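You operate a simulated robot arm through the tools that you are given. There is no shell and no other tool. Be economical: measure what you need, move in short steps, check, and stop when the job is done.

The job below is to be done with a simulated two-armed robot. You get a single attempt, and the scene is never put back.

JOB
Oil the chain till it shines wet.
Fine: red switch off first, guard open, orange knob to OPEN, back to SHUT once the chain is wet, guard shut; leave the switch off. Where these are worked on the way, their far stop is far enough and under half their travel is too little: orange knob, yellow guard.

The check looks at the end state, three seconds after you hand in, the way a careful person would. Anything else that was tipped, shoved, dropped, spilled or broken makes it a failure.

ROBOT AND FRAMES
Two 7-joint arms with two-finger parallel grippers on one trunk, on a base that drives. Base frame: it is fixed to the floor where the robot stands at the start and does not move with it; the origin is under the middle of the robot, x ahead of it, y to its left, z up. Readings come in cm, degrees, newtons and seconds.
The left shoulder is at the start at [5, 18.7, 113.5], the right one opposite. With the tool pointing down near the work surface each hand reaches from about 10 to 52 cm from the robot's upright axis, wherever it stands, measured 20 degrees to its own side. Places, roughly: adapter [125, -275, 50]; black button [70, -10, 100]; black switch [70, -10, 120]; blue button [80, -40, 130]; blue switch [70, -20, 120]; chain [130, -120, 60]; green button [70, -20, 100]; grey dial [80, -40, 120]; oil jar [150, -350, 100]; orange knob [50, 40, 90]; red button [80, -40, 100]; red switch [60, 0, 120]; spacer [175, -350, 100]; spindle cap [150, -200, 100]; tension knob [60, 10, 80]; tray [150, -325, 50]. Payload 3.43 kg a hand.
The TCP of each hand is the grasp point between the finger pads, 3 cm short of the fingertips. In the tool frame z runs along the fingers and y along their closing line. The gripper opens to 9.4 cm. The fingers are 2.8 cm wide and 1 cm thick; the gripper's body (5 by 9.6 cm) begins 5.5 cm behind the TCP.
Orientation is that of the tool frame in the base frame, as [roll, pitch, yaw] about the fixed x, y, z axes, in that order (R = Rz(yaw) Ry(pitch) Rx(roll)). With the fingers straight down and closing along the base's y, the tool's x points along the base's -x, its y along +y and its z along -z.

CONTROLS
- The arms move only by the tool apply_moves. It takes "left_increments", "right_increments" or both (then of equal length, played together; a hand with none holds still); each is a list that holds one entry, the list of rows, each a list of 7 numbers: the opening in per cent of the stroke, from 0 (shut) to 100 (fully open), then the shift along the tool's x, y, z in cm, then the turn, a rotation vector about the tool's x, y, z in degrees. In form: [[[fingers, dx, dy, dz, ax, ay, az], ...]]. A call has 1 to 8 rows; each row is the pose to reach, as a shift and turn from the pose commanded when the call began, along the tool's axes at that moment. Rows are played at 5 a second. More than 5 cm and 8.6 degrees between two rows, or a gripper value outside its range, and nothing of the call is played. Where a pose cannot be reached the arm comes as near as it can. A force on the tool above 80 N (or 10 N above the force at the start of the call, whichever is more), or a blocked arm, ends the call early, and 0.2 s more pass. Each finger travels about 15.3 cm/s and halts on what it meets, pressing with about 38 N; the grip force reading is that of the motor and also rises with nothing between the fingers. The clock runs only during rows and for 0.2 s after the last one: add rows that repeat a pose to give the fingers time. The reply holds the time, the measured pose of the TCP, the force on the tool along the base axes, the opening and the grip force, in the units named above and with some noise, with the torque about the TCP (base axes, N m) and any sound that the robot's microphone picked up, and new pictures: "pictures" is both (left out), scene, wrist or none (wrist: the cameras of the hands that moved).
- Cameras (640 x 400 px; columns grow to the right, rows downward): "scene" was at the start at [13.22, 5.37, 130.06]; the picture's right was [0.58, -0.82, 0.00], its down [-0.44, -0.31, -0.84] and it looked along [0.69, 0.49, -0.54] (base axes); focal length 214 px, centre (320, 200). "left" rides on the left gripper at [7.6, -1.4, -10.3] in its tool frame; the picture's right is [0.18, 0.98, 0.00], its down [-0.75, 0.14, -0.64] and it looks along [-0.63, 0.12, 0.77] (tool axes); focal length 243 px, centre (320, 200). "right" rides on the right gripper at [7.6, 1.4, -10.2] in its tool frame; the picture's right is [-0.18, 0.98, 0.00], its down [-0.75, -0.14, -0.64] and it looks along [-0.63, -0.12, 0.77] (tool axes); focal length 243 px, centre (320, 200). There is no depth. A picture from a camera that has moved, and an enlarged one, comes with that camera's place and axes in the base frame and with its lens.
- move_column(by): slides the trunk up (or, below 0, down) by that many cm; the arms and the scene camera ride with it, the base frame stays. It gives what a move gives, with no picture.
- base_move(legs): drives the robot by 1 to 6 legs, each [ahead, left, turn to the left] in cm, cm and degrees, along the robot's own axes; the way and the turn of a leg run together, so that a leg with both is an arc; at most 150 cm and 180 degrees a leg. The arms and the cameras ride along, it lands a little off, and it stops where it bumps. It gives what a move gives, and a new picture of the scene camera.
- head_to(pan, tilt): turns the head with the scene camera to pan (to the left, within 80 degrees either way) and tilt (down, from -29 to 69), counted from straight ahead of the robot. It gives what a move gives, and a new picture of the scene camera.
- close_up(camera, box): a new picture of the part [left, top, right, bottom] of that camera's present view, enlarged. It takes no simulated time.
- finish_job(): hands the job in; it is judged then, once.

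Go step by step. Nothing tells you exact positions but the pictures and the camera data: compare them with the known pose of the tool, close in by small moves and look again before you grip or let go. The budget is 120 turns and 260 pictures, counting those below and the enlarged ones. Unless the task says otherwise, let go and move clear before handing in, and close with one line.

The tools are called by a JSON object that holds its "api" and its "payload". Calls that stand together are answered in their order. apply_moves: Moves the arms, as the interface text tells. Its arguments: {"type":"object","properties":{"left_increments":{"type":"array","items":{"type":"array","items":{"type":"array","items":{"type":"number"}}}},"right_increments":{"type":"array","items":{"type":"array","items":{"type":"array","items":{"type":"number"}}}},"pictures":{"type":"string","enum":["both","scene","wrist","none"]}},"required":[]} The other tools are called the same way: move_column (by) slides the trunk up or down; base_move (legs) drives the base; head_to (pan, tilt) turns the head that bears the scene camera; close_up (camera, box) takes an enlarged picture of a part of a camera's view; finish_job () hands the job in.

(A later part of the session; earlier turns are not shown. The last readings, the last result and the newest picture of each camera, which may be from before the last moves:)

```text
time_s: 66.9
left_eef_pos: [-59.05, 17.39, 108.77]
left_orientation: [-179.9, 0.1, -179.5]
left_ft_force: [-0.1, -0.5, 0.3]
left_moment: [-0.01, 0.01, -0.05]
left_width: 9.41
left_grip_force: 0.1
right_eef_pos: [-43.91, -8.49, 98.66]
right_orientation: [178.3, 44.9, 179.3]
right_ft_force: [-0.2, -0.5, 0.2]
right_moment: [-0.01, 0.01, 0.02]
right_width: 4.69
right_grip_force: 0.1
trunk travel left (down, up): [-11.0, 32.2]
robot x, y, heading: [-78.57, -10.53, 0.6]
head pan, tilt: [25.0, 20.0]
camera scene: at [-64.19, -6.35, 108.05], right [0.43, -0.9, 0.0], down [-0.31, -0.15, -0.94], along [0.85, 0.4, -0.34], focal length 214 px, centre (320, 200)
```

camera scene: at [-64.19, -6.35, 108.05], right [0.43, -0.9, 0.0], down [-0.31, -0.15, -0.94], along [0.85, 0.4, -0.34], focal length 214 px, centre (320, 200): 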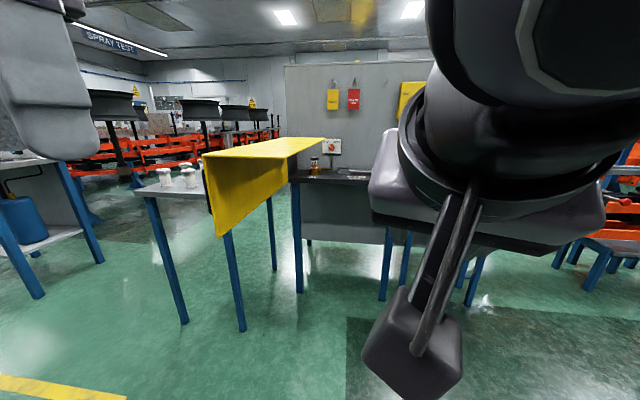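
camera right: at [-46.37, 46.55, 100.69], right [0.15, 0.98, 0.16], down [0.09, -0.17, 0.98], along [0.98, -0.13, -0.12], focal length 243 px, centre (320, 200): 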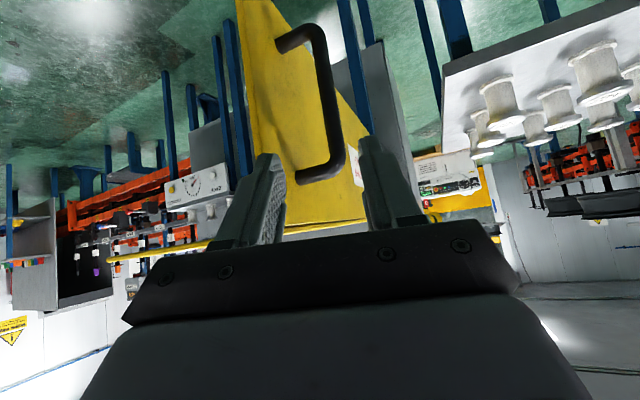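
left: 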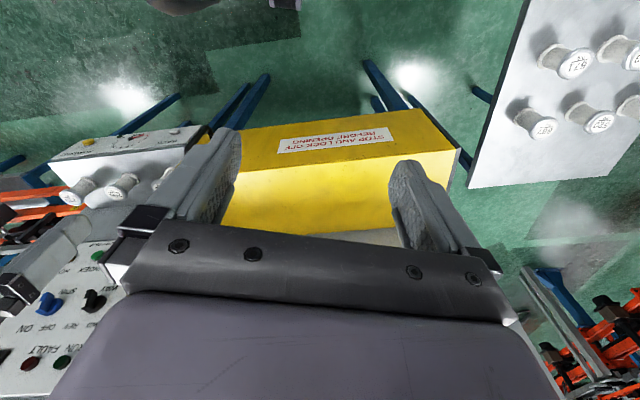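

The whole yellow cover (top and front) has swung open, exposing a bench with a small jar and a knob. I'll raise the trunk and drive forward, staying right of the open guard.

{"api": "move_column", "payload": {"by": 24}}

{"api": "base_move", "payload": {"legs": [[60, 0, -0.6]]}}

{"api": "head_to", "payload": {"pan": 35, "tilt": 38}}

```text
time_s: 69.4
left_eef_pos: [-59.17, 17.41, 132.88]
left_orientation: [-179.8, 0.0, -179.4]
left_ft_force: [0.3, 0.6, -0.6]
left_moment: [-0.01, 0.0, -0.02]
left_width: 9.41
left_grip_force: 0.1
right_eef_pos: [-43.96, -8.52, 122.5]
right_orientation: [178.3, 44.7, 179.3]
right_ft_force: [0.4, 0.0, -0.2]
right_moment: [0.02, 0.01, -0.02]
right_width: 4.69
right_grip_force: 0.0
trunk travel left (down, up): [-35.0, 8.2]
robot x, y, heading: [-78.54, -10.83, 0.6]
head pan, tilt: [25.0, 20.0]
```

```text
time_s: 72.7
left_eef_pos: [0.03, 16.99, 132.9]
left_orientation: [-179.9, 0.1, 179.3]
left_ft_force: [-0.1, -0.9, -0.2]
left_moment: [-0.02, 0.01, 0.01]
left_width: 9.41
left_grip_force: 0.0
right_eef_pos: [14.66, -9.29, 122.44]
right_orientation: [178.3, 44.7, 178.1]
right_ft_force: [0.2, 0.1, 0.2]
right_moment: [0.0, 0.02, 0.05]
right_width: 4.68
right_grip_force: 0.0
trunk travel left (down, up): [-35.0, 8.2]
robot x, y, heading: [-19.74, -10.8, -0.6]
head pan, tilt: [25.0, 20.0]
camera scene: at [-5.51, -6.69, 132.05], right [0.41, -0.91, 0.0], down [-0.31, -0.14, -0.94], along [0.86, 0.39, -0.34], focal length 214 px, centre (320, 200)
```

scene: 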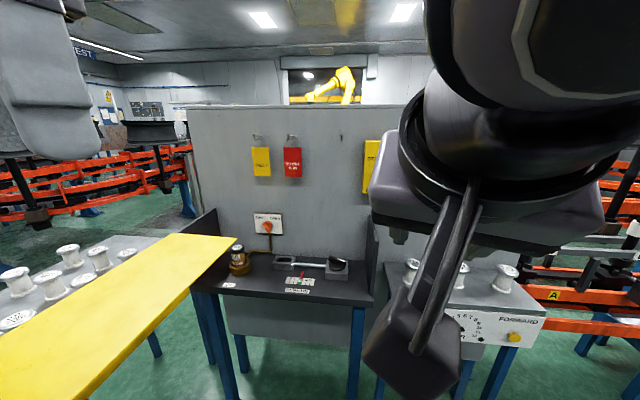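

```text
time_s: 73.5
left_eef_pos: [0.0, 16.91, 132.89]
left_orientation: [-179.9, 0.1, 179.3]
left_ft_force: [0.1, 1.1, -0.2]
left_moment: [-0.01, 0.02, -0.04]
left_width: 9.42
left_grip_force: 0.0
right_eef_pos: [14.82, -9.28, 121.88]
right_orientation: [179.8, 44.4, 178.7]
right_ft_force: [0.4, 0.3, 0.1]
right_moment: [-0.02, -0.01, -0.01]
right_width: 4.69
right_grip_force: 0.0
trunk travel left (down, up): [-35.0, 8.2]
robot x, y, heading: [-19.88, -10.74, -0.7]
head pan, tilt: [35.0, 38.0]
camera scene: at [-5.91, -6.27, 131.0], right [0.47, -0.89, 0.0], down [-0.4, -0.21, -0.89], along [0.79, 0.42, -0.45], focal length 214 px, centre (320, 200)
```

scene: 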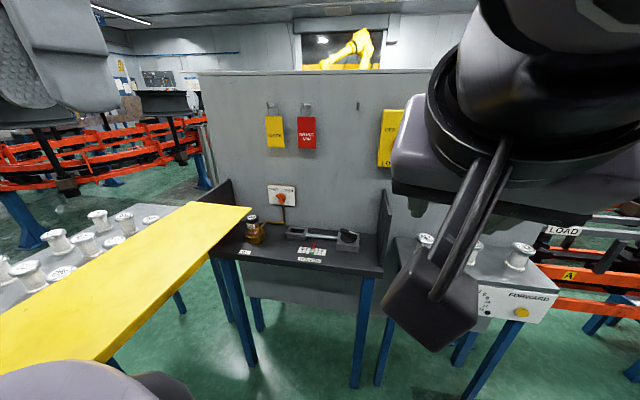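

{"api": "close_up", "payload": {"camera": "scene", "box": [225, 170, 395, 280]}}

{"api": "close_up", "payload": {"camera": "scene", "box": [255, 175, 315, 245]}}

```text
3.64 times, centred on (310, 225) of scene
camera zoom: at [-5.91, -6.27, 131.0], right [0.47, -0.89, 0.0], down [-0.4, -0.21, -0.89], along [0.79, 0.42, -0.45], focal length 780 px, centre (356, 109)
```

zoom: 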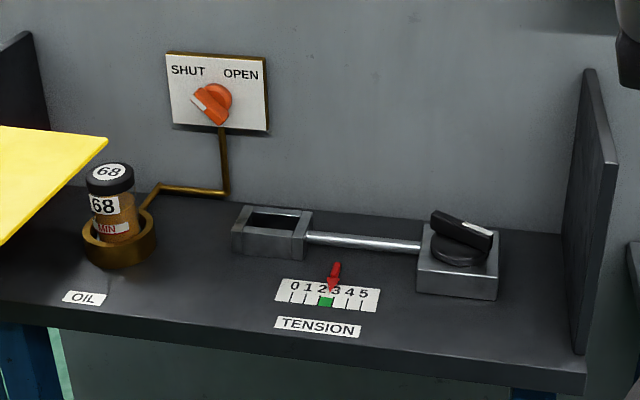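

```text
5.71 times, centred on (285, 210) of scene
camera zoom: at [-5.91, -6.27, 131.0], right [0.47, -0.89, 0.0], down [-0.4, -0.21, -0.89], along [0.79, 0.42, -0.45], focal length 1226 px, centre (520, 143)
```

zoom: 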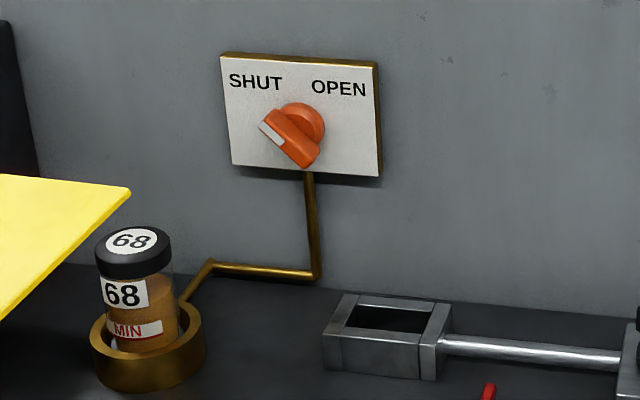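

The oiler: orange knob with SHUT (up-left) and OPEN (up-right), an oil jar in its cup above MIN, and a tension device I leave alone. I'll swing the right hand aside and move the base nearer, turned left toward the knob (about [53, 42, 93]).

{"api": "apply_moves", "payload": {"right_increments": [[[0, 1.5, -4, -1.5, 0, 0, 0], [0, 3, -8, -3, 0, 0, 0], [0, 4, -12, -4, 0, 6, 0], [0, 5, -16, -4, 0, 12, 0], [0, 6, -20, -4, 0, 18, 0], [0, 7, -24, -4, 0, 24, 0]]], "pictures": "none"}}

{"api": "base_move", "payload": {"legs": [[23, 8, 0], [0, 0, 25]]}}

{"api": "head_to", "payload": {"pan": 10, "tilt": 40}}

```text
time_s: 74.9
left_eef_pos: [-0.02, 16.76, 132.9]
left_orientation: [180.0, 0.1, 179.3]
left_ft_force: [0.8, 0.2, 0.3]
left_moment: [0.05, 0.01, 0.0]
left_width: 9.4
left_grip_force: 0.1
right_eef_pos: [6.83, -33.44, 119.81]
right_orientation: [178.6, 20.9, 179.1]
right_ft_force: [-0.6, -0.8, 0.5]
right_moment: [-0.02, -0.03, 0.0]
right_width: 0.02
right_grip_force: 33.4
trunk travel left (down, up): [-35.0, 8.2]
robot x, y, heading: [-20.24, -10.94, -0.5]
head pan, tilt: [35.0, 38.0]
```

```text
time_s: 78.0
left_eef_pos: [9.08, 30.38, 132.8]
left_orientation: [-179.9, 0.1, -154.7]
left_ft_force: [0.3, -0.5, 0.0]
left_moment: [0.04, -0.02, 0.0]
left_width: 9.41
left_grip_force: 0.0
right_eef_pos: [37.55, -11.71, 119.8]
right_orientation: [178.9, 20.8, -155.1]
right_ft_force: [0.0, 0.0, 0.3]
right_moment: [-0.01, -0.02, -0.01]
right_width: 0.0
right_grip_force: 33.0
trunk travel left (down, up): [-35.0, 8.2]
robot x, y, heading: [2.76, -3.23, 25.6]
head pan, tilt: [35.0, 38.0]
camera scene: at [12.96, 7.06, 129.21], right [0.87, -0.49, 0.0], down [-0.3, -0.54, -0.79], along [0.39, 0.69, -0.62], focal length 214 px, centre (320, 200)
```

scene: 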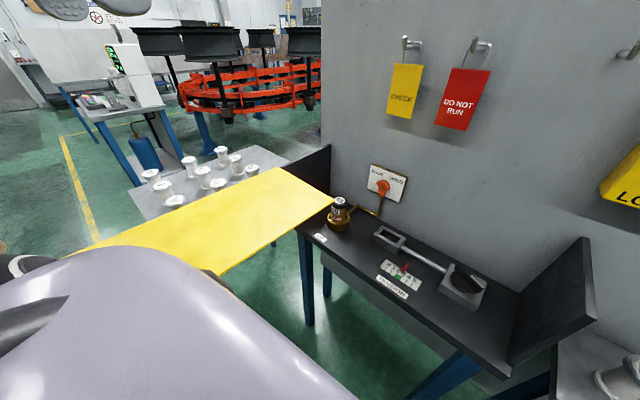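

```text
time_s: 78.9
left_eef_pos: [9.24, 30.5, 132.9]
left_orientation: [-179.9, 0.1, -154.7]
left_ft_force: [0.1, 0.6, 0.5]
left_moment: [0.0, -0.01, -0.03]
left_width: 9.38
left_grip_force: 0.0
right_eef_pos: [37.45, -11.68, 119.7]
right_orientation: [178.8, 20.8, -155.1]
right_ft_force: [-0.4, -0.2, -0.4]
right_moment: [0.01, 0.02, 0.0]
right_width: 0.0
right_grip_force: 33.2
trunk travel left (down, up): [-35.0, 8.2]
robot x, y, heading: [3.45, -3.17, 25.4]
head pan, tilt: [10.0, 40.0]
camera scene: at [15.63, 4.47, 128.92], right [0.58, -0.81, 0.0], down [-0.52, -0.37, -0.77], along [0.62, 0.44, -0.64], focal length 214 px, centre (320, 200)
```

scene: 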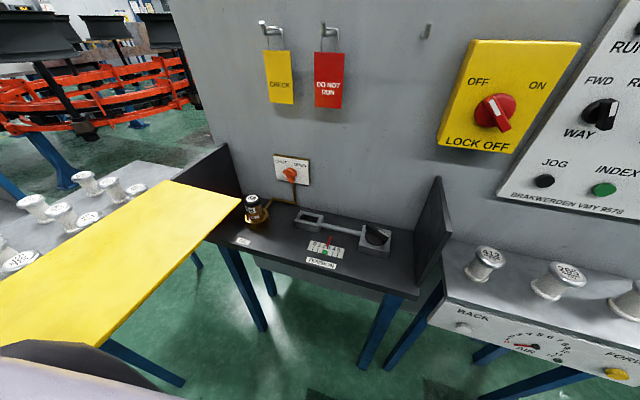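

With this view the knob triangulates to about [56–57, 45, 92]. I'll lower the trunk slightly and bring the closed left hand over, pitched about 40°, keeping above the open cover plate (z≈98).

{"api": "move_column", "payload": {"by": -6}}

{"api": "apply_moves", "payload": {"left_increments": [[[60, -3, 0, 0.5, 0, -5, 0], [30, -6, -0.5, 1, 0, -10, 0], [0, -9.5, -1, 1.5, 0, -15, 0], [0, -13, -1.5, 2.5, 0, -20, 0], [0, -16.5, -2, 4, 0, -25, 0], [0, -20, -2.5, 5.5, 0, -30, 0], [0, -23, -3, 7, 0, -35, 0], [0, -25, -3.5, 8, 0, -40, 0]]], "pictures": "both"}}

```text
time_s: 79.9
left_eef_pos: [9.11, 30.35, 126.9]
left_orientation: [-180.0, 0.1, -154.5]
left_ft_force: [0.1, -0.1, 0.2]
left_moment: [-0.02, -0.01, 0.03]
left_width: 9.4
left_grip_force: 0.0
right_eef_pos: [37.48, -11.77, 113.87]
right_orientation: [178.8, 20.8, -155.1]
right_ft_force: [0.5, -0.5, -0.5]
right_moment: [-0.01, 0.04, 0.01]
right_width: 0.0
right_grip_force: 33.1
trunk travel left (down, up): [-29.0, 14.2]
robot x, y, heading: [3.41, -3.26, 25.5]
head pan, tilt: [10.0, 40.0]
```

```text
time_s: 81.7
left_eef_pos: [33.27, 37.88, 118.85]
left_orientation: [-179.9, 40.2, -154.6]
left_ft_force: [-1.0, 0.2, 0.1]
left_moment: [0.01, 0.01, -0.02]
left_width: 0.0
left_grip_force: 32.9
right_eef_pos: [37.46, -11.81, 113.83]
right_orientation: [178.8, 20.8, -155.0]
right_ft_force: [0.6, -0.2, -0.6]
right_moment: [0.01, -0.06, 0.02]
right_width: 0.0
right_grip_force: 33.3
trunk travel left (down, up): [-29.0, 14.2]
robot x, y, heading: [3.64, -3.02, 25.4]
head pan, tilt: [10.0, 40.0]
camera scene: at [15.64, 4.46, 122.92], right [0.58, -0.81, 0.0], down [-0.52, -0.37, -0.77], along [0.62, 0.44, -0.64], focal length 214 px, centre (320, 200)
camera left: at [22.57, 31.36, 121.75], right [-0.55, 0.83, -0.12], down [0.08, 0.2, 0.98], along [0.83, 0.52, -0.18], focal length 243 px, centre (320, 200)
```

scene: 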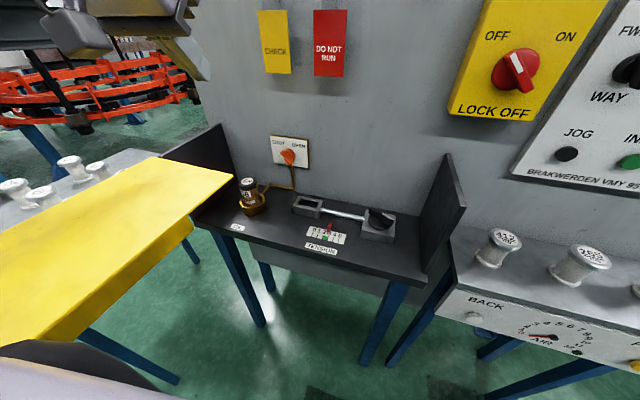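
left: 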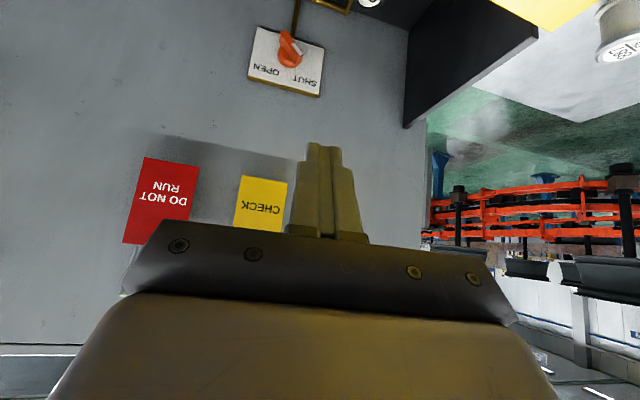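

The left wrist view refines the knob to about [52.5, 41.6, 94]. I'll approach to a spot left of the knob, several cm short.

{"api": "apply_moves", "payload": {"left_increments": [[[0, 0.1, -0.3, 4, 0, 0, 0], [0, 0.2, -0.6, 8, 0, 0, 0], [0, 0.4, -1, 12, 0, 0, 0], [0, 0.6, -1.5, 15, 0, 0, 0], [0, 0.8, -2, 18, 0, 0, 0], [0, 0.8, -2, 20, 0, 0, 0], [0, 0.8, -2, 20, 0, 0, 0]]], "pictures": "both"}}

```text
time_s: 83.3
left_eef_pos: [45.25, 41.19, 103.23]
left_orientation: [-179.8, 40.2, -154.5]
left_ft_force: [-0.3, -0.4, -0.3]
left_moment: [-0.01, -0.06, 0.04]
left_width: 0.0
left_grip_force: 33.0
right_eef_pos: [37.5, -11.73, 113.73]
right_orientation: [178.8, 20.8, -155.1]
right_ft_force: [-0.8, -0.1, 0.9]
right_moment: [0.05, 0.0, 0.02]
right_width: 0.0
right_grip_force: 33.4
trunk travel left (down, up): [-29.0, 14.2]
robot x, y, heading: [3.67, -3.46, 25.6]
head pan, tilt: [10.0, 40.0]
camera scene: at [15.62, 4.46, 122.92], right [0.58, -0.81, 0.0], down [-0.52, -0.37, -0.77], along [0.62, 0.44, -0.64], focal length 214 px, centre (320, 200)
camera left: at [34.55, 34.54, 106.1], right [-0.55, 0.83, -0.12], down [0.09, 0.2, 0.98], along [0.83, 0.52, -0.18], focal length 243 px, centre (320, 200)
```

scene: 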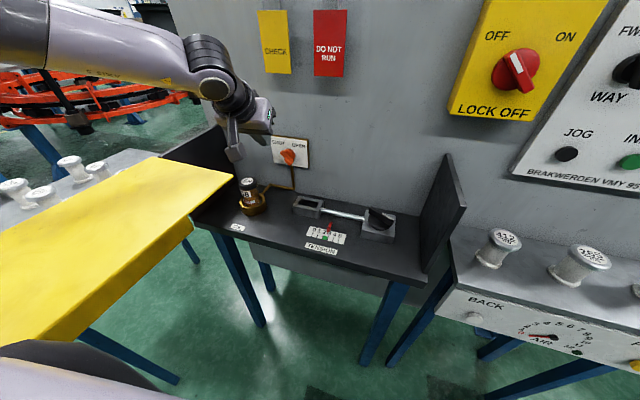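
left: 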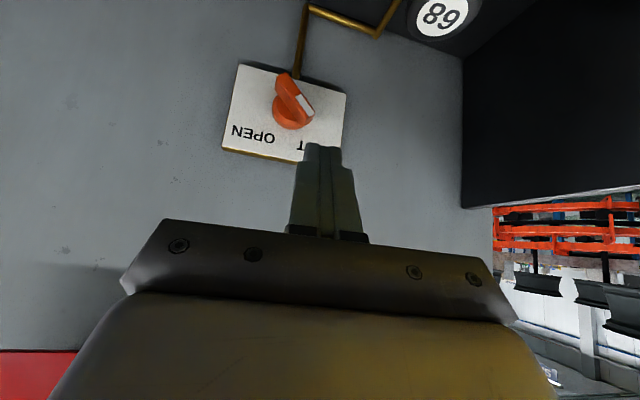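

The tip is above and slightly left of the knob. I'll move 1.3 cm left and down along the axis, then check before touching.

{"api": "apply_moves", "payload": {"left_increments": [[[0, 0, 1.3, 1, 0, 0, 0], [0, 0, 1.6, 3, 0, 0, 0], [0, 0, 1.6, 5, 0, 0, 0], [0, 0, 1.6, 5, 0, 0, 0]]], "pictures": "wrist"}}

{"api": "close_up", "payload": {"camera": "scene", "box": [220, 90, 340, 220]}}

```text
time_s: 84.3
left_eef_pos: [47.48, 44.22, 99.28]
left_orientation: [-179.9, 40.1, -154.6]
left_ft_force: [0.6, -0.6, 0.5]
left_moment: [0.01, -0.03, 0.01]
left_width: 0.01
left_grip_force: 33.2
right_eef_pos: [37.47, -11.74, 113.9]
right_orientation: [178.8, 20.8, -155.1]
right_ft_force: [-0.6, -0.2, -0.5]
right_moment: [0.01, 0.02, -0.01]
right_width: 0.0
right_grip_force: 32.4
trunk travel left (down, up): [-29.0, 14.2]
robot x, y, heading: [3.39, -3.2, 25.7]
head pan, tilt: [10.0, 40.0]
camera left: at [36.8, 37.61, 102.18], right [-0.55, 0.83, -0.12], down [0.09, 0.2, 0.98], along [0.83, 0.52, -0.18], focal length 243 px, centre (320, 200)
```

left: 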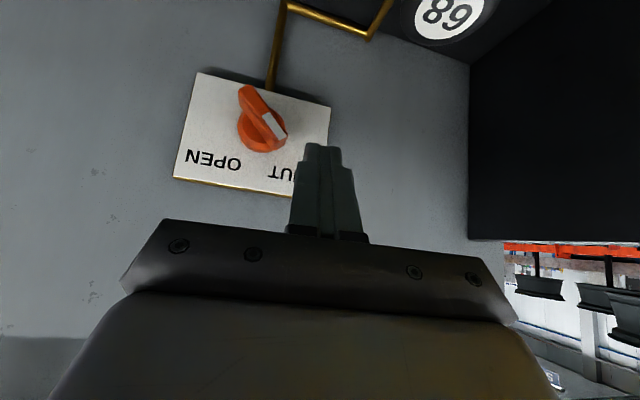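

```text
3.08 times, centred on (280, 155) of scene
camera zoom: at [15.62, 4.46, 122.92], right [0.58, -0.81, 0.0], down [-0.52, -0.37, -0.77], along [0.62, 0.44, -0.64], focal length 660 px, centre (443, 338)
```

zoom: 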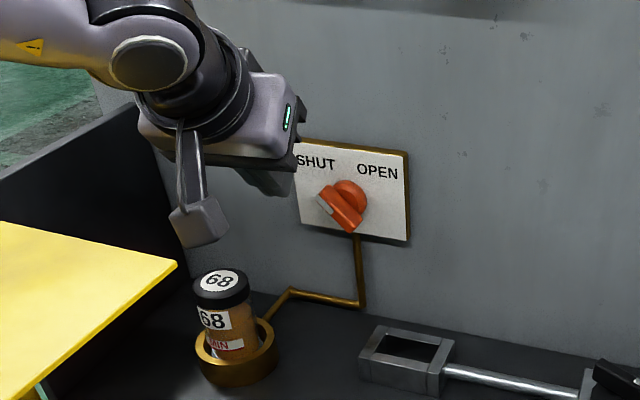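

Knob refined to [52.3, 41.8, 94.4]. I'll place the tip just left of the bar's pointer end.

{"api": "apply_moves", "payload": {"left_increments": [[[0, 0.1, 0, 1.5, 0, 0, 0], [0, 0.16, -0.2, 3.0, 0, 0, 0], [0, 0.16, -0.2, 3.0, 0, 0, 0]]], "pictures": "wrist"}}

{"api": "close_up", "payload": {"camera": "scene", "box": [250, 110, 330, 200]}}

```text
time_s: 85.1
left_eef_pos: [49.17, 44.84, 96.69]
left_orientation: [-179.9, 40.1, -154.6]
left_ft_force: [0.7, 0.4, 0.1]
left_moment: [-0.02, 0.02, -0.04]
left_width: 0.0
left_grip_force: 33.0
right_eef_pos: [37.58, -11.64, 113.75]
right_orientation: [178.8, 20.8, -155.1]
right_ft_force: [0.4, 0.1, -0.2]
right_moment: [0.0, 0.0, 0.03]
right_width: 0.0
right_grip_force: 32.7
trunk travel left (down, up): [-29.0, 14.2]
robot x, y, heading: [3.42, -3.28, 25.5]
head pan, tilt: [10.0, 40.0]
camera left: at [38.5, 38.24, 99.69], right [-0.55, 0.83, -0.12], down [0.09, 0.2, 0.98], along [0.83, 0.52, -0.18], focal length 243 px, centre (320, 200)
```

left: 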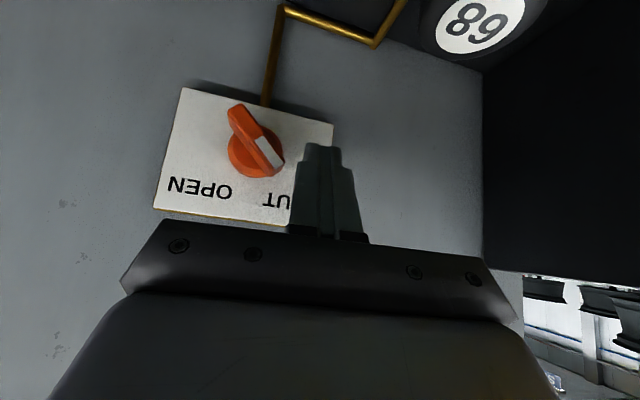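

```text
4.44 times, centred on (290, 155) of scene
camera zoom: at [15.63, 4.46, 122.92], right [0.58, -0.81, 0.0], down [-0.52, -0.37, -0.77], along [0.62, 0.44, -0.64], focal length 953 px, centre (453, 400)
```

zoom: 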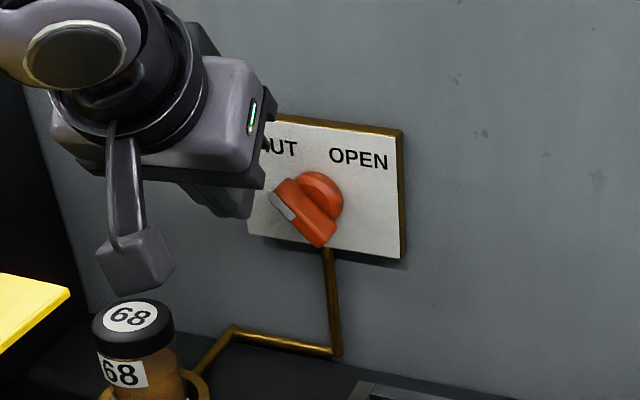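

The tip is beside the pointer end. Sweeping it right over the top to turn the knob to OPEN.

{"api": "apply_moves", "payload": {"left_increments": [[[0, -0.3, -0.09, 0.25, 0, 0, 0], [0, -0.26, -1.8, -0.3, 0, 0, 0], [0, -0.82, -2.29, -1.14, 0, 0, 0], [0, -1.22, -2.97, -1.85, 0, 0, 0], [0, -1.33, -3.85, -2.28, 0, 0, 0], [0, -1.33, -3.85, -2.28, 0, 0, 0]]], "pictures": "wrist"}}

{"api": "close_up", "payload": {"camera": "scene", "box": [250, 110, 330, 200]}}

```text
time_s: 86.5
left_eef_pos: [50.39, 41.27, 99.5]
left_orientation: [-179.9, 40.1, -154.7]
left_ft_force: [-0.9, 0.7, 0.2]
left_moment: [0.0, 0.02, -0.04]
left_width: 0.01
left_grip_force: 33.4
right_eef_pos: [37.51, -11.66, 113.75]
right_orientation: [178.8, 20.8, -155.1]
right_ft_force: [-0.3, 0.4, 0.5]
right_moment: [0.0, -0.02, 0.0]
right_width: 0.01
right_grip_force: 33.1
trunk travel left (down, up): [-29.0, 14.2]
robot x, y, heading: [3.2, -3.12, 25.5]
head pan, tilt: [10.0, 40.0]
camera left: at [39.61, 34.58, 102.44], right [-0.55, 0.83, -0.12], down [0.09, 0.2, 0.98], along [0.83, 0.52, -0.18], focal length 243 px, centre (320, 200)
```

left: 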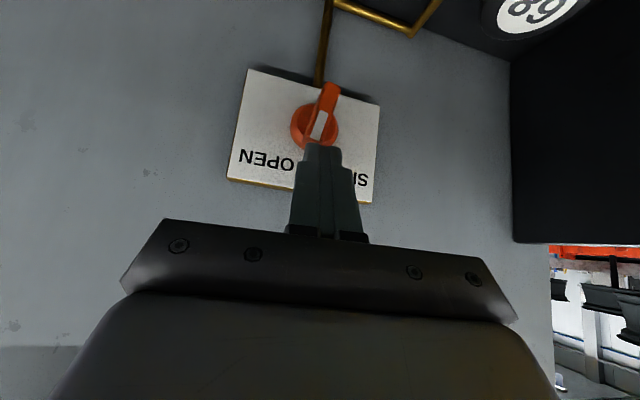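

```text
4.44 times, centred on (290, 155) of scene
camera zoom: at [15.63, 4.47, 122.92], right [0.58, -0.81, 0.0], down [-0.52, -0.37, -0.77], along [0.62, 0.44, -0.64], focal length 953 px, centre (453, 400)
```

zoom: 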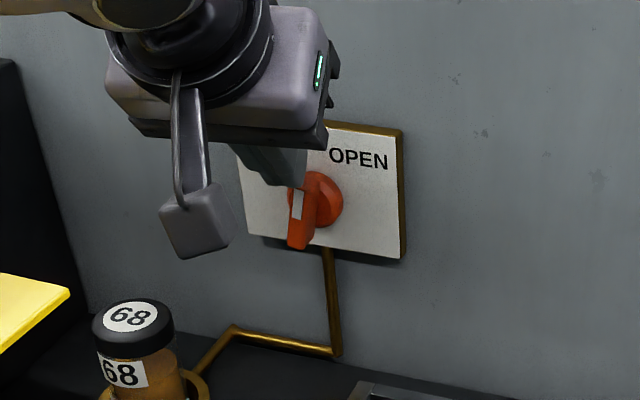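

The knob turned about halfway and the tip rode over its top. I'll back off, re-enter lower on its left side and push it the rest of the way.

{"api": "apply_moves", "payload": {"left_increments": [[[0, 1.85, 0.53, -1.55, 0, 0, 0], [0, 2.77, 2.67, 0.29, 0, 0, 0], [0, 0.62, 2.06, 2.09, 0, 0, 0], [0, 0.53, 1.09, 1.65, 0, 0, 0], [0, 0.44, 0.5, 1.33, 0, 0, 0], [0, 0.34, -0.08, 1.02, 0, 0, 0], [0, 0.4, -0.76, 0.84, 0, 0, 0], [0, 0.48, -1.25, 0.77, 0, 0, 0]]], "pictures": "wrist"}}

{"api": "close_up", "payload": {"camera": "scene", "box": [250, 110, 330, 200]}}

```text
time_s: 88.3
left_eef_pos: [50.21, 40.32, 98.79]
left_orientation: [-179.7, 40.1, -154.6]
left_ft_force: [0.5, 0.6, 0.6]
left_moment: [0.0, -0.04, -0.01]
left_width: 0.0
left_grip_force: 33.3
left hand out of reach, approached as far as the arm can: row 7, 8
right_eef_pos: [37.41, -11.83, 113.75]
right_orientation: [178.8, 20.8, -155.1]
right_ft_force: [-0.8, 0.5, 0.5]
right_moment: [-0.05, 0.0, 0.03]
right_width: 0.0
right_grip_force: 32.7
trunk travel left (down, up): [-29.0, 14.2]
robot x, y, heading: [3.45, -3.43, 25.2]
head pan, tilt: [10.0, 40.0]
camera left: at [39.53, 33.75, 101.68], right [-0.55, 0.83, -0.12], down [0.09, 0.2, 0.98], along [0.83, 0.52, -0.18], focal length 243 px, centre (320, 200)
```

left: 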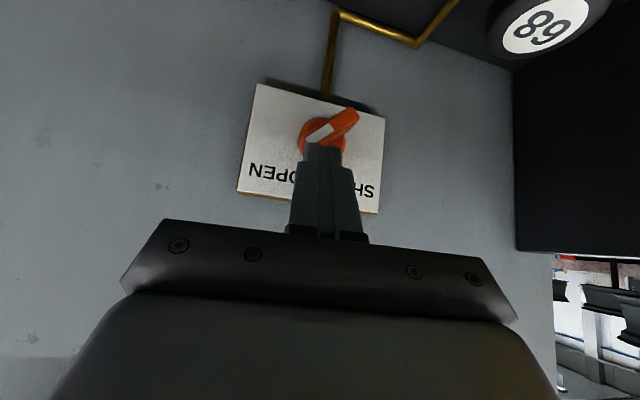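

```text
4.44 times, centred on (290, 155) of scene
camera zoom: at [15.63, 4.47, 122.92], right [0.58, -0.82, 0.0], down [-0.52, -0.37, -0.77], along [0.62, 0.44, -0.64], focal length 953 px, centre (453, 400)
```

zoom: 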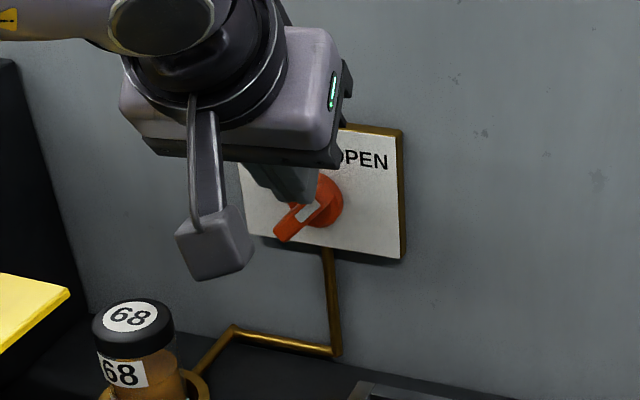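

The knob now points to OPEN. I'll retract the left hand a little and look at the knob, then find the chain.

{"api": "apply_moves", "payload": {"left_increments": [[[0, 0, 0, -2, 0, 0, 0], [0, 0, 0, -5, 0, 0, 0], [0, 0, 0, -8, 0, 0, 0], [0, 0, 0, -10, 0, 0, 0]]], "pictures": "wrist"}}

{"api": "close_up", "payload": {"camera": "scene", "box": [210, 110, 330, 240]}}

{"api": "head_to", "payload": {"pan": -65, "tilt": 15}}

```text
time_s: 89.3
left_eef_pos: [44.23, 37.55, 106.18]
left_orientation: [-179.9, 40.1, -154.7]
left_ft_force: [-0.2, -0.4, -0.8]
left_moment: [-0.03, 0.01, -0.01]
left_width: 0.0
left_grip_force: 33.0
right_eef_pos: [37.4, -11.77, 113.74]
right_orientation: [178.8, 20.8, -155.1]
right_ft_force: [-0.3, 0.2, -0.4]
right_moment: [-0.03, 0.04, 0.02]
right_width: 0.0
right_grip_force: 33.0
trunk travel left (down, up): [-29.0, 14.2]
robot x, y, heading: [2.91, -3.17, 25.5]
head pan, tilt: [10.0, 40.0]
camera left: at [33.51, 30.98, 109.16], right [-0.55, 0.83, -0.12], down [0.09, 0.2, 0.98], along [0.83, 0.52, -0.18], focal length 243 px, centre (320, 200)
```

left: 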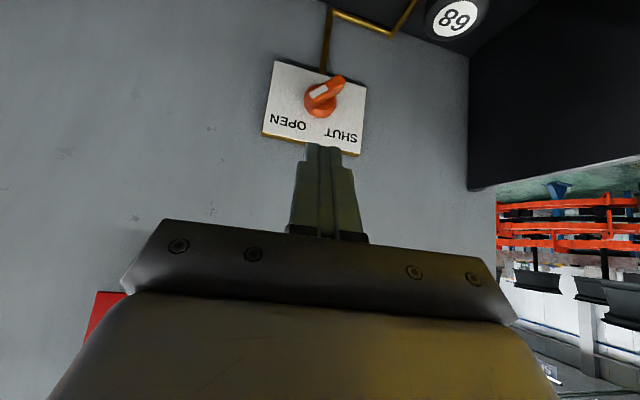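

```text
3.08 times, centred on (270, 175) of scene
camera zoom: at [15.61, 4.45, 122.92], right [0.58, -0.81, 0.0], down [-0.52, -0.37, -0.77], along [0.62, 0.44, -0.64], focal length 660 px, centre (474, 277)
```

zoom: 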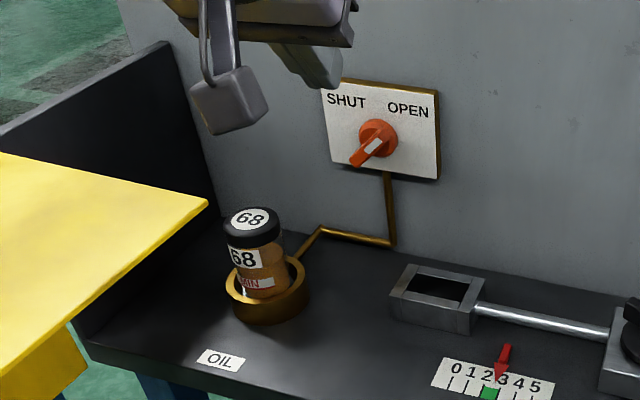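

```text
time_s: 90.8
left_eef_pos: [44.21, 37.5, 106.26]
left_orientation: [-179.9, 40.1, -154.6]
left_ft_force: [0.1, -0.4, -0.3]
left_moment: [0.03, -0.02, -0.03]
left_width: 0.0
left_grip_force: 33.2
right_eef_pos: [37.42, -11.72, 113.8]
right_orientation: [178.7, 20.9, -155.1]
right_ft_force: [-0.6, -0.6, -1.2]
right_moment: [0.0, 0.0, 0.01]
right_width: 0.02
right_grip_force: 33.1
trunk travel left (down, up): [-29.0, 14.2]
robot x, y, heading: [3.38, -3.17, 25.5]
head pan, tilt: [-65.0, 15.0]
camera scene: at [15.9, -6.41, 126.87], right [-0.64, -0.77, 0.0], down [-0.2, 0.16, -0.97], along [0.74, -0.61, -0.26], focal length 214 px, centre (320, 200)
```

scene: 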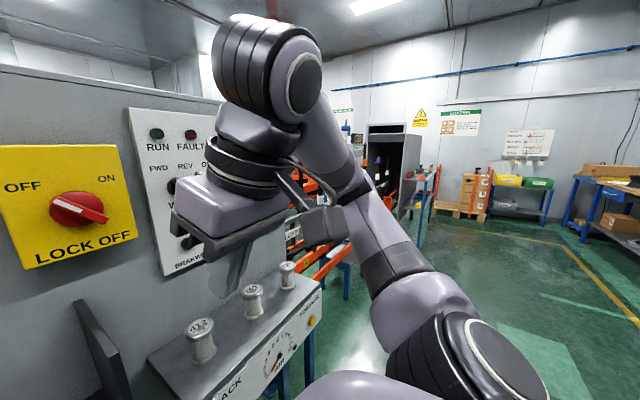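

The knob is OPEN. The chain's rough direction is hidden behind my right forearm; I'll enlarge around it and check the switch pointer too.

{"api": "close_up", "payload": {"camera": "scene", "box": [270, 110, 450, 300]}}

{"api": "close_up", "payload": {"camera": "scene", "box": [0, 130, 140, 280]}}

{"api": "close_up", "payload": {"camera": "right", "box": [0, 0, 640, 400]}}

```text
2.11 times, centred on (360, 205) of scene
camera zoom: at [15.9, -6.41, 126.87], right [-0.64, -0.77, 0.0], down [-0.2, 0.16, -0.97], along [0.74, -0.61, -0.26], focal length 452 px, centre (236, 190)
```

zoom: 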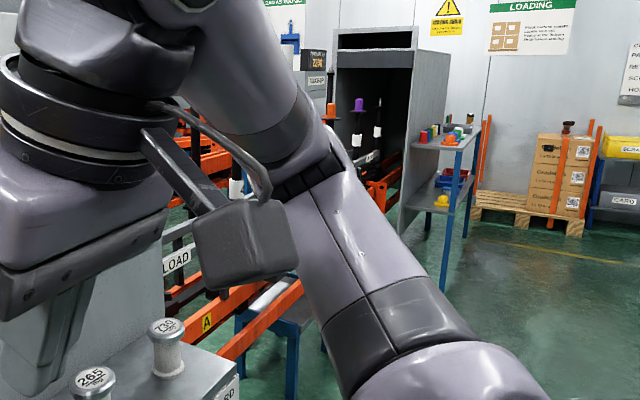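

```text
2.67 times, centred on (70, 205) of scene
camera zoom: at [15.9, -6.41, 126.87], right [-0.64, -0.77, 0.0], down [-0.2, 0.16, -0.97], along [0.74, -0.61, -0.26], focal length 572 px, centre (987, 187)
```

zoom: 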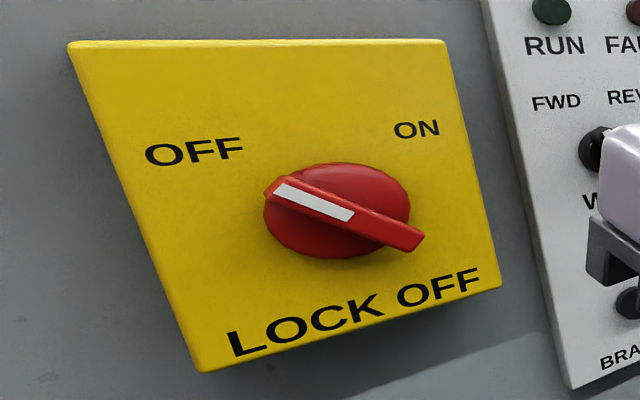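

```text
1.00 times, centred on (320, 200) of right (not enlarged: the box is as wide or as high as the picture)
camera zoom: at [27.08, -15.35, 120.66], right [-0.26, 0.96, 0.09], down [0.5, 0.06, 0.86], along [0.83, 0.27, -0.5], focal length 243 px, centre (320, 200)
```

zoom: 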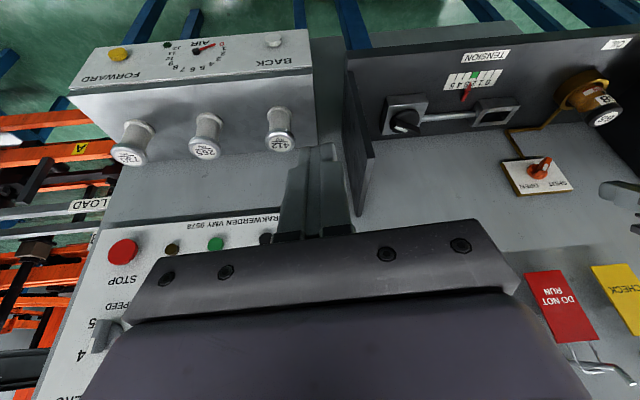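

The switch is confirmed OFF. I'll pull the left hand in and turn the robot right so the chain comes into the clear.

{"api": "apply_moves", "payload": {"left_increments": [[[0, 3, 0, -3.4, 0, 0, 0], [0, 6, 0, -6.8, 0, 0, 0], [0, 9, 0, -10.2, 0, 0, 0], [0, 12, 0, -13.6, 0, 0, 0], [0, 14.5, 0, -16.5, 0, 0, 0]]], "pictures": "none"}}

{"api": "base_move", "payload": {"legs": [[0, 0, -60]]}}

{"api": "head_to", "payload": {"pan": -10, "tilt": 22}}

```text
time_s: 92.0
left_eef_pos: [24.49, 28.54, 109.56]
left_orientation: [-179.9, 40.1, -154.6]
left_ft_force: [-0.2, -0.3, -0.3]
left_moment: [-0.02, -0.02, -0.01]
left_width: 0.0
left_grip_force: 32.7
right_eef_pos: [37.38, -11.85, 113.85]
right_orientation: [178.8, 20.8, -155.0]
right_ft_force: [0.6, 0.2, -0.2]
right_moment: [0.0, 0.0, 0.01]
right_width: 0.0
right_grip_force: 32.5
trunk travel left (down, up): [-29.0, 14.2]
robot x, y, heading: [3.26, -2.94, 25.2]
head pan, tilt: [-65.0, 15.0]
```

```text
time_s: 95.0
left_eef_pos: [41.52, -5.56, 109.56]
left_orientation: [-179.9, 40.1, 145.7]
left_ft_force: [-0.9, 0.2, 0.1]
left_moment: [-0.03, 0.01, 0.02]
left_width: 0.01
left_grip_force: 33.4
right_eef_pos: [13.11, -37.07, 113.8]
right_orientation: [178.8, 20.8, 144.9]
right_ft_force: [0.4, 1.8, 0.1]
right_moment: [-0.03, 0.02, 0.0]
right_width: 0.0
right_grip_force: 32.9
trunk travel left (down, up): [-29.0, 14.2]
robot x, y, heading: [3.33, -3.12, -34.7]
head pan, tilt: [-65.0, 15.0]
camera scene: at [6.71, -15.49, 126.87], right [-0.99, 0.16, 0.0], down [0.04, 0.26, -0.97], along [-0.16, -0.95, -0.26], focal length 214 px, centre (320, 200)
```

scene: 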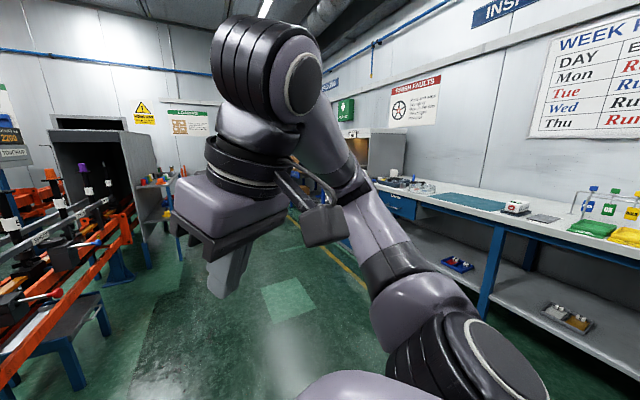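

```text
time_s: 96.3
left_eef_pos: [41.39, -5.51, 109.6]
left_orientation: [-179.9, 40.1, 145.7]
left_ft_force: [0.1, 0.2, -0.8]
left_moment: [-0.01, -0.01, -0.02]
left_width: 0.01
left_grip_force: 32.8
right_eef_pos: [13.11, -37.01, 113.74]
right_orientation: [178.8, 20.8, 145.0]
right_ft_force: [-0.4, -0.1, 0.2]
right_moment: [0.01, 0.0, 0.05]
right_width: 0.0
right_grip_force: 33.3
trunk travel left (down, up): [-29.0, 14.2]
robot x, y, heading: [3.54, -3.02, -34.4]
head pan, tilt: [-10.0, 22.0]
camera scene: at [14.86, -12.77, 125.73], right [-0.7, -0.71, 0.0], down [-0.27, 0.26, -0.93], along [0.66, -0.65, -0.37], focal length 214 px, centre (320, 200)
```

scene: 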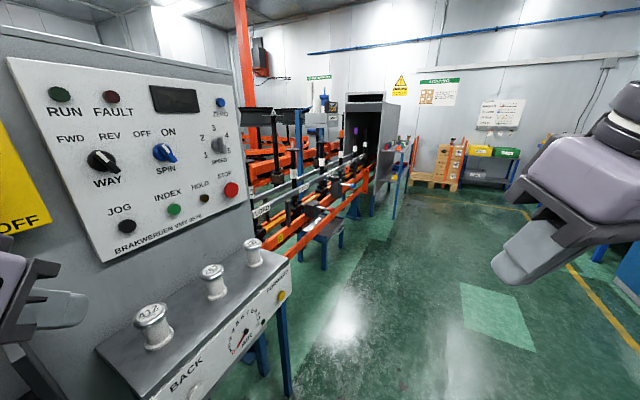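

{"api": "close_up", "payload": {"camera": "scene", "box": [240, 130, 380, 270]}}

{"api": "close_up", "payload": {"camera": "scene", "box": [245, 170, 335, 250]}}

```text
2.86 times, centred on (310, 200) of scene
camera zoom: at [14.86, -12.77, 125.73], right [-0.7, -0.71, 0.0], down [-0.27, 0.26, -0.93], along [0.66, -0.65, -0.37], focal length 613 px, centre (349, 200)
```

zoom: 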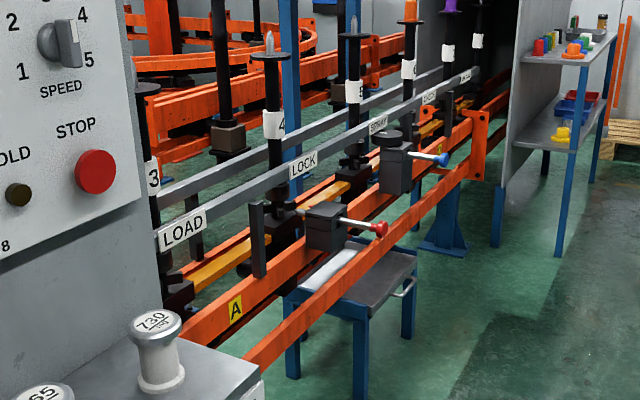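

```text
5.00 times, centred on (290, 210) of scene
camera zoom: at [14.86, -12.77, 125.73], right [-0.7, -0.71, 0.0], down [-0.27, 0.26, -0.93], along [0.66, -0.65, -0.37], focal length 1072 px, centre (470, 150)
```

zoom: 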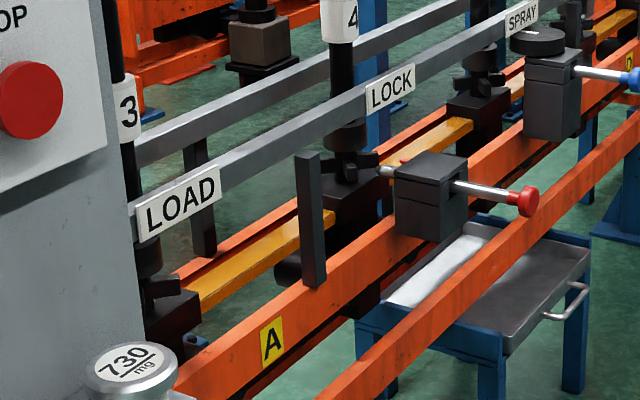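

The chain runs along the orange conveyor between the numbered spindles; its links look amber. I'll enlarge further to judge whether it is wet and still changing.

{"api": "close_up", "payload": {"camera": "scene", "box": [268, 180, 316, 216]}}

{"api": "head_to", "payload": {"pan": -10, "tilt": 24}}

{"api": "close_up", "payload": {"camera": "scene", "box": [268, 170, 316, 206]}}

```text
11.11 times, centred on (292, 198) of scene
camera zoom: at [14.86, -12.77, 125.73], right [-0.7, -0.71, 0.0], down [-0.27, 0.26, -0.93], along [0.66, -0.65, -0.37], focal length 2383 px, centre (631, 222)
```

zoom: 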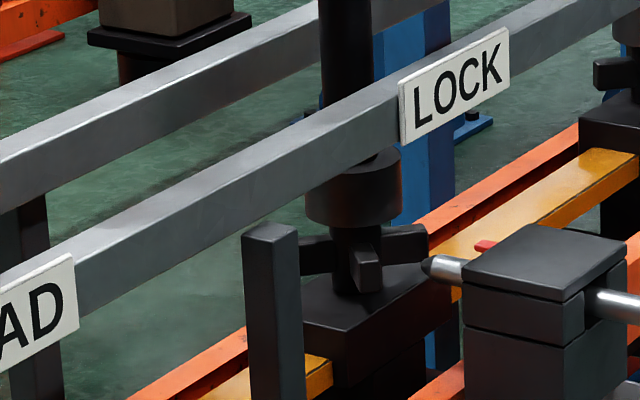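

```text
time_s: 96.9
left_eef_pos: [41.39, -5.51, 109.65]
left_orientation: [-180.0, 40.1, 145.5]
left_ft_force: [-1.0, 0.1, 0.0]
left_moment: [0.0, -0.01, -0.03]
left_width: 0.01
left_grip_force: 32.9
right_eef_pos: [13.11, -37.04, 113.75]
right_orientation: [178.9, 20.9, 145.0]
right_ft_force: [-0.3, 0.2, 0.0]
right_moment: [-0.03, 0.04, 0.0]
right_width: 0.0
right_grip_force: 33.2
trunk travel left (down, up): [-29.0, 14.2]
robot x, y, heading: [3.01, -2.88, -34.4]
head pan, tilt: [-10.0, 24.0]
camera scene: at [14.84, -12.74, 125.41], right [-0.7, -0.71, 0.0], down [-0.29, 0.28, -0.91], along [0.65, -0.64, -0.41], focal length 214 px, centre (320, 200)
```

scene: 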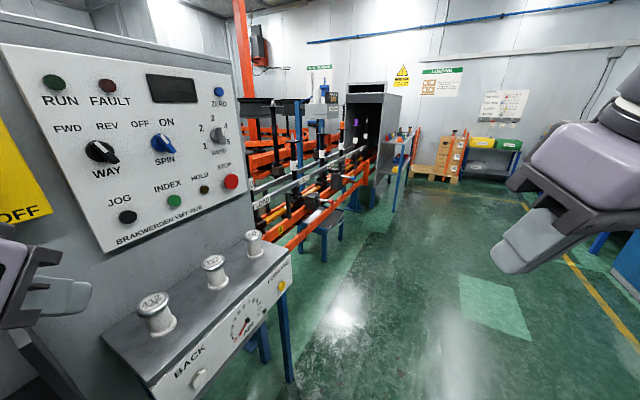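

```text
11.11 times, centred on (292, 188) of scene
camera zoom: at [14.84, -12.74, 125.41], right [-0.7, -0.71, 0.0], down [-0.29, 0.28, -0.91], along [0.65, -0.64, -0.41], focal length 2383 px, centre (631, 333)
```

zoom: 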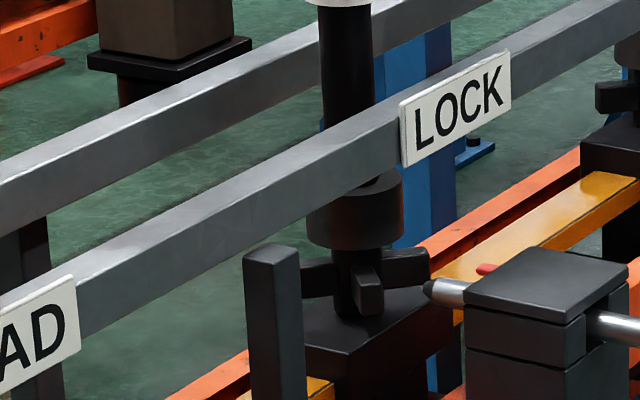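

The links look amber and glossy. I'll let a couple more seconds pass and compare to see whether it is still getting wetter.

{"api": "apply_moves", "payload": {"left_increments": [[[0, 0, 0, 0, 0, 0, 0], [0, 0, 0, 0, 0, 0, 0], [0, 0, 0, 0, 0, 0, 0], [0, 0, 0, 0, 0, 0, 0], [0, 0, 0, 0, 0, 0, 0], [0, 0, 0, 0, 0, 0, 0], [0, 0, 0, 0, 0, 0, 0], [0, 0, 0, 0, 0, 0, 0]]], "pictures": "none"}}

{"api": "close_up", "payload": {"camera": "scene", "box": [268, 170, 316, 206]}}

{"api": "close_up", "payload": {"camera": "scene", "box": [250, 170, 350, 250]}}

```text
time_s: 98.7
left_eef_pos: [41.39, -5.56, 109.6]
left_orientation: [-179.9, 40.2, 145.6]
left_ft_force: [0.5, -0.1, -0.4]
left_moment: [0.0, 0.02, 0.02]
left_width: 0.0
left_grip_force: 32.6
right_eef_pos: [13.12, -37.07, 113.85]
right_orientation: [178.8, 20.8, 145.0]
right_ft_force: [0.0, 0.1, 0.1]
right_moment: [0.03, -0.02, 0.0]
right_width: 0.0
right_grip_force: 32.6
trunk travel left (down, up): [-29.0, 14.2]
robot x, y, heading: [3.32, -3.01, -34.4]
head pan, tilt: [-10.0, 24.0]
```

```text
11.11 times, centred on (292, 188) of scene
camera zoom: at [14.84, -12.74, 125.41], right [-0.7, -0.71, 0.0], down [-0.29, 0.28, -0.91], along [0.65, -0.64, -0.41], focal length 2383 px, centre (631, 333)
```

zoom: 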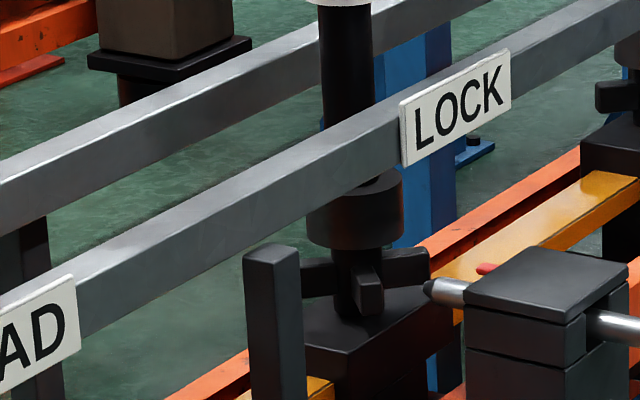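

```text
5.00 times, centred on (300, 210) of scene
camera zoom: at [14.84, -12.74, 125.41], right [-0.7, -0.71, 0.0], down [-0.29, 0.28, -0.91], along [0.65, -0.64, -0.41], focal length 1072 px, centre (420, 150)
```

zoom: 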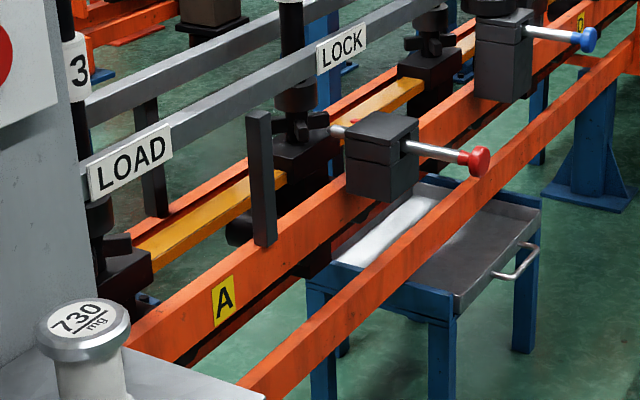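

No further change — it looks saturated amber and glossy. I'll go back to shut the knob (approaching about 5 cm closer since the arm was at its reach), then inspect the chain at leisure.

{"api": "base_move", "payload": {"legs": [[0, 0, 60], [5, 0, 0]]}}

{"api": "head_to", "payload": {"pan": 10, "tilt": 40}}

{"api": "close_up", "payload": {"camera": "scene", "box": [210, 110, 350, 250]}}

```text
time_s: 102.3
left_eef_pos: [28.95, 30.82, 109.61]
left_orientation: [180.0, 40.1, -154.2]
left_ft_force: [0.1, 0.3, -0.3]
left_moment: [0.0, -0.02, 0.02]
left_width: 0.0
left_grip_force: 33.1
right_eef_pos: [42.13, -9.22, 113.82]
right_orientation: [178.8, 20.8, -154.7]
right_ft_force: [0.2, 0.4, -0.8]
right_moment: [-0.01, 0.01, 0.0]
right_width: 0.02
right_grip_force: 33.1
trunk travel left (down, up): [-29.0, 14.2]
robot x, y, heading: [8.2, -1.16, 25.7]
head pan, tilt: [-10.0, 24.0]
camera scene: at [22.2, 4.32, 125.4], right [0.27, -0.96, 0.0], down [-0.39, -0.11, -0.91], along [0.88, 0.25, -0.41], focal length 214 px, centre (320, 200)
```

scene: 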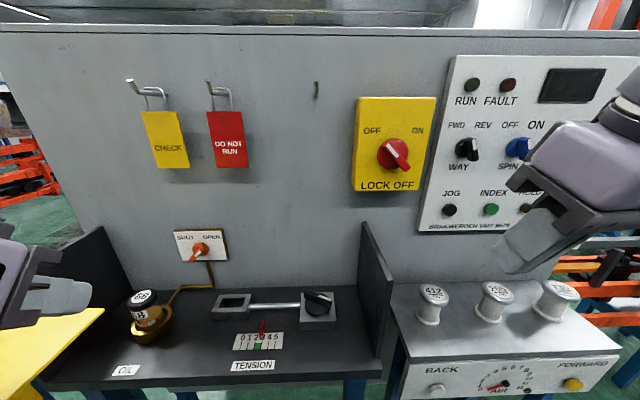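

```text
time_s: 103.1
left_eef_pos: [28.94, 30.82, 109.62]
left_orientation: [-179.9, 40.2, -154.3]
left_ft_force: [0.5, -0.7, -0.2]
left_moment: [0.02, -0.02, -0.02]
left_width: 0.01
left_grip_force: 32.9
right_eef_pos: [42.03, -9.24, 113.88]
right_orientation: [178.7, 20.8, -154.8]
right_ft_force: [0.1, -0.2, 0.1]
right_moment: [0.01, -0.01, 0.02]
right_width: 0.03
right_grip_force: 33.0
trunk travel left (down, up): [-29.0, 14.2]
robot x, y, heading: [7.94, -1.0, 25.7]
head pan, tilt: [10.0, 40.0]
camera scene: at [20.15, 6.74, 122.92], right [0.58, -0.81, 0.0], down [-0.52, -0.38, -0.77], along [0.62, 0.45, -0.64], focal length 214 px, centre (320, 200)
```

scene: 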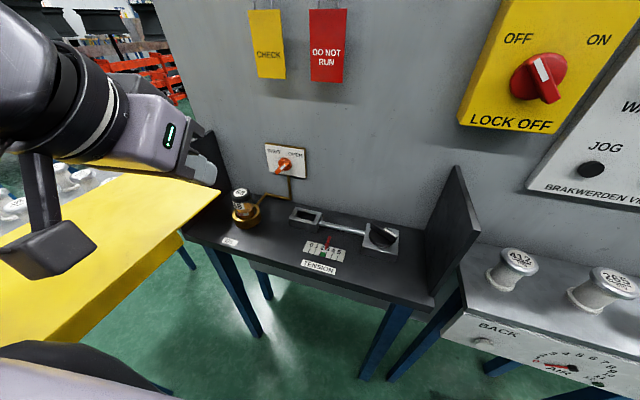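

```text
2.86 times, centred on (280, 180) of scene
camera zoom: at [20.15, 6.74, 122.92], right [0.58, -0.81, 0.0], down [-0.52, -0.38, -0.77], along [0.62, 0.45, -0.64], focal length 613 px, centre (434, 257)
```

zoom: 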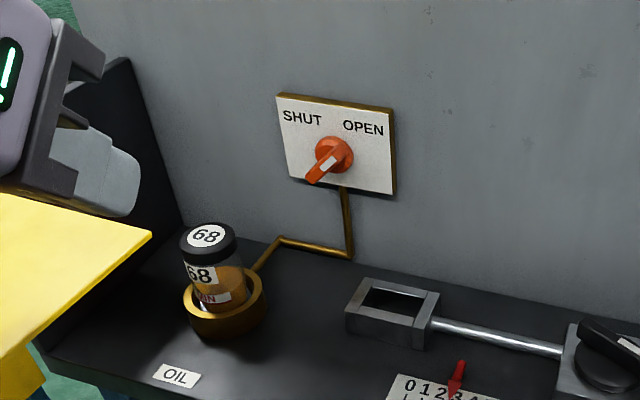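

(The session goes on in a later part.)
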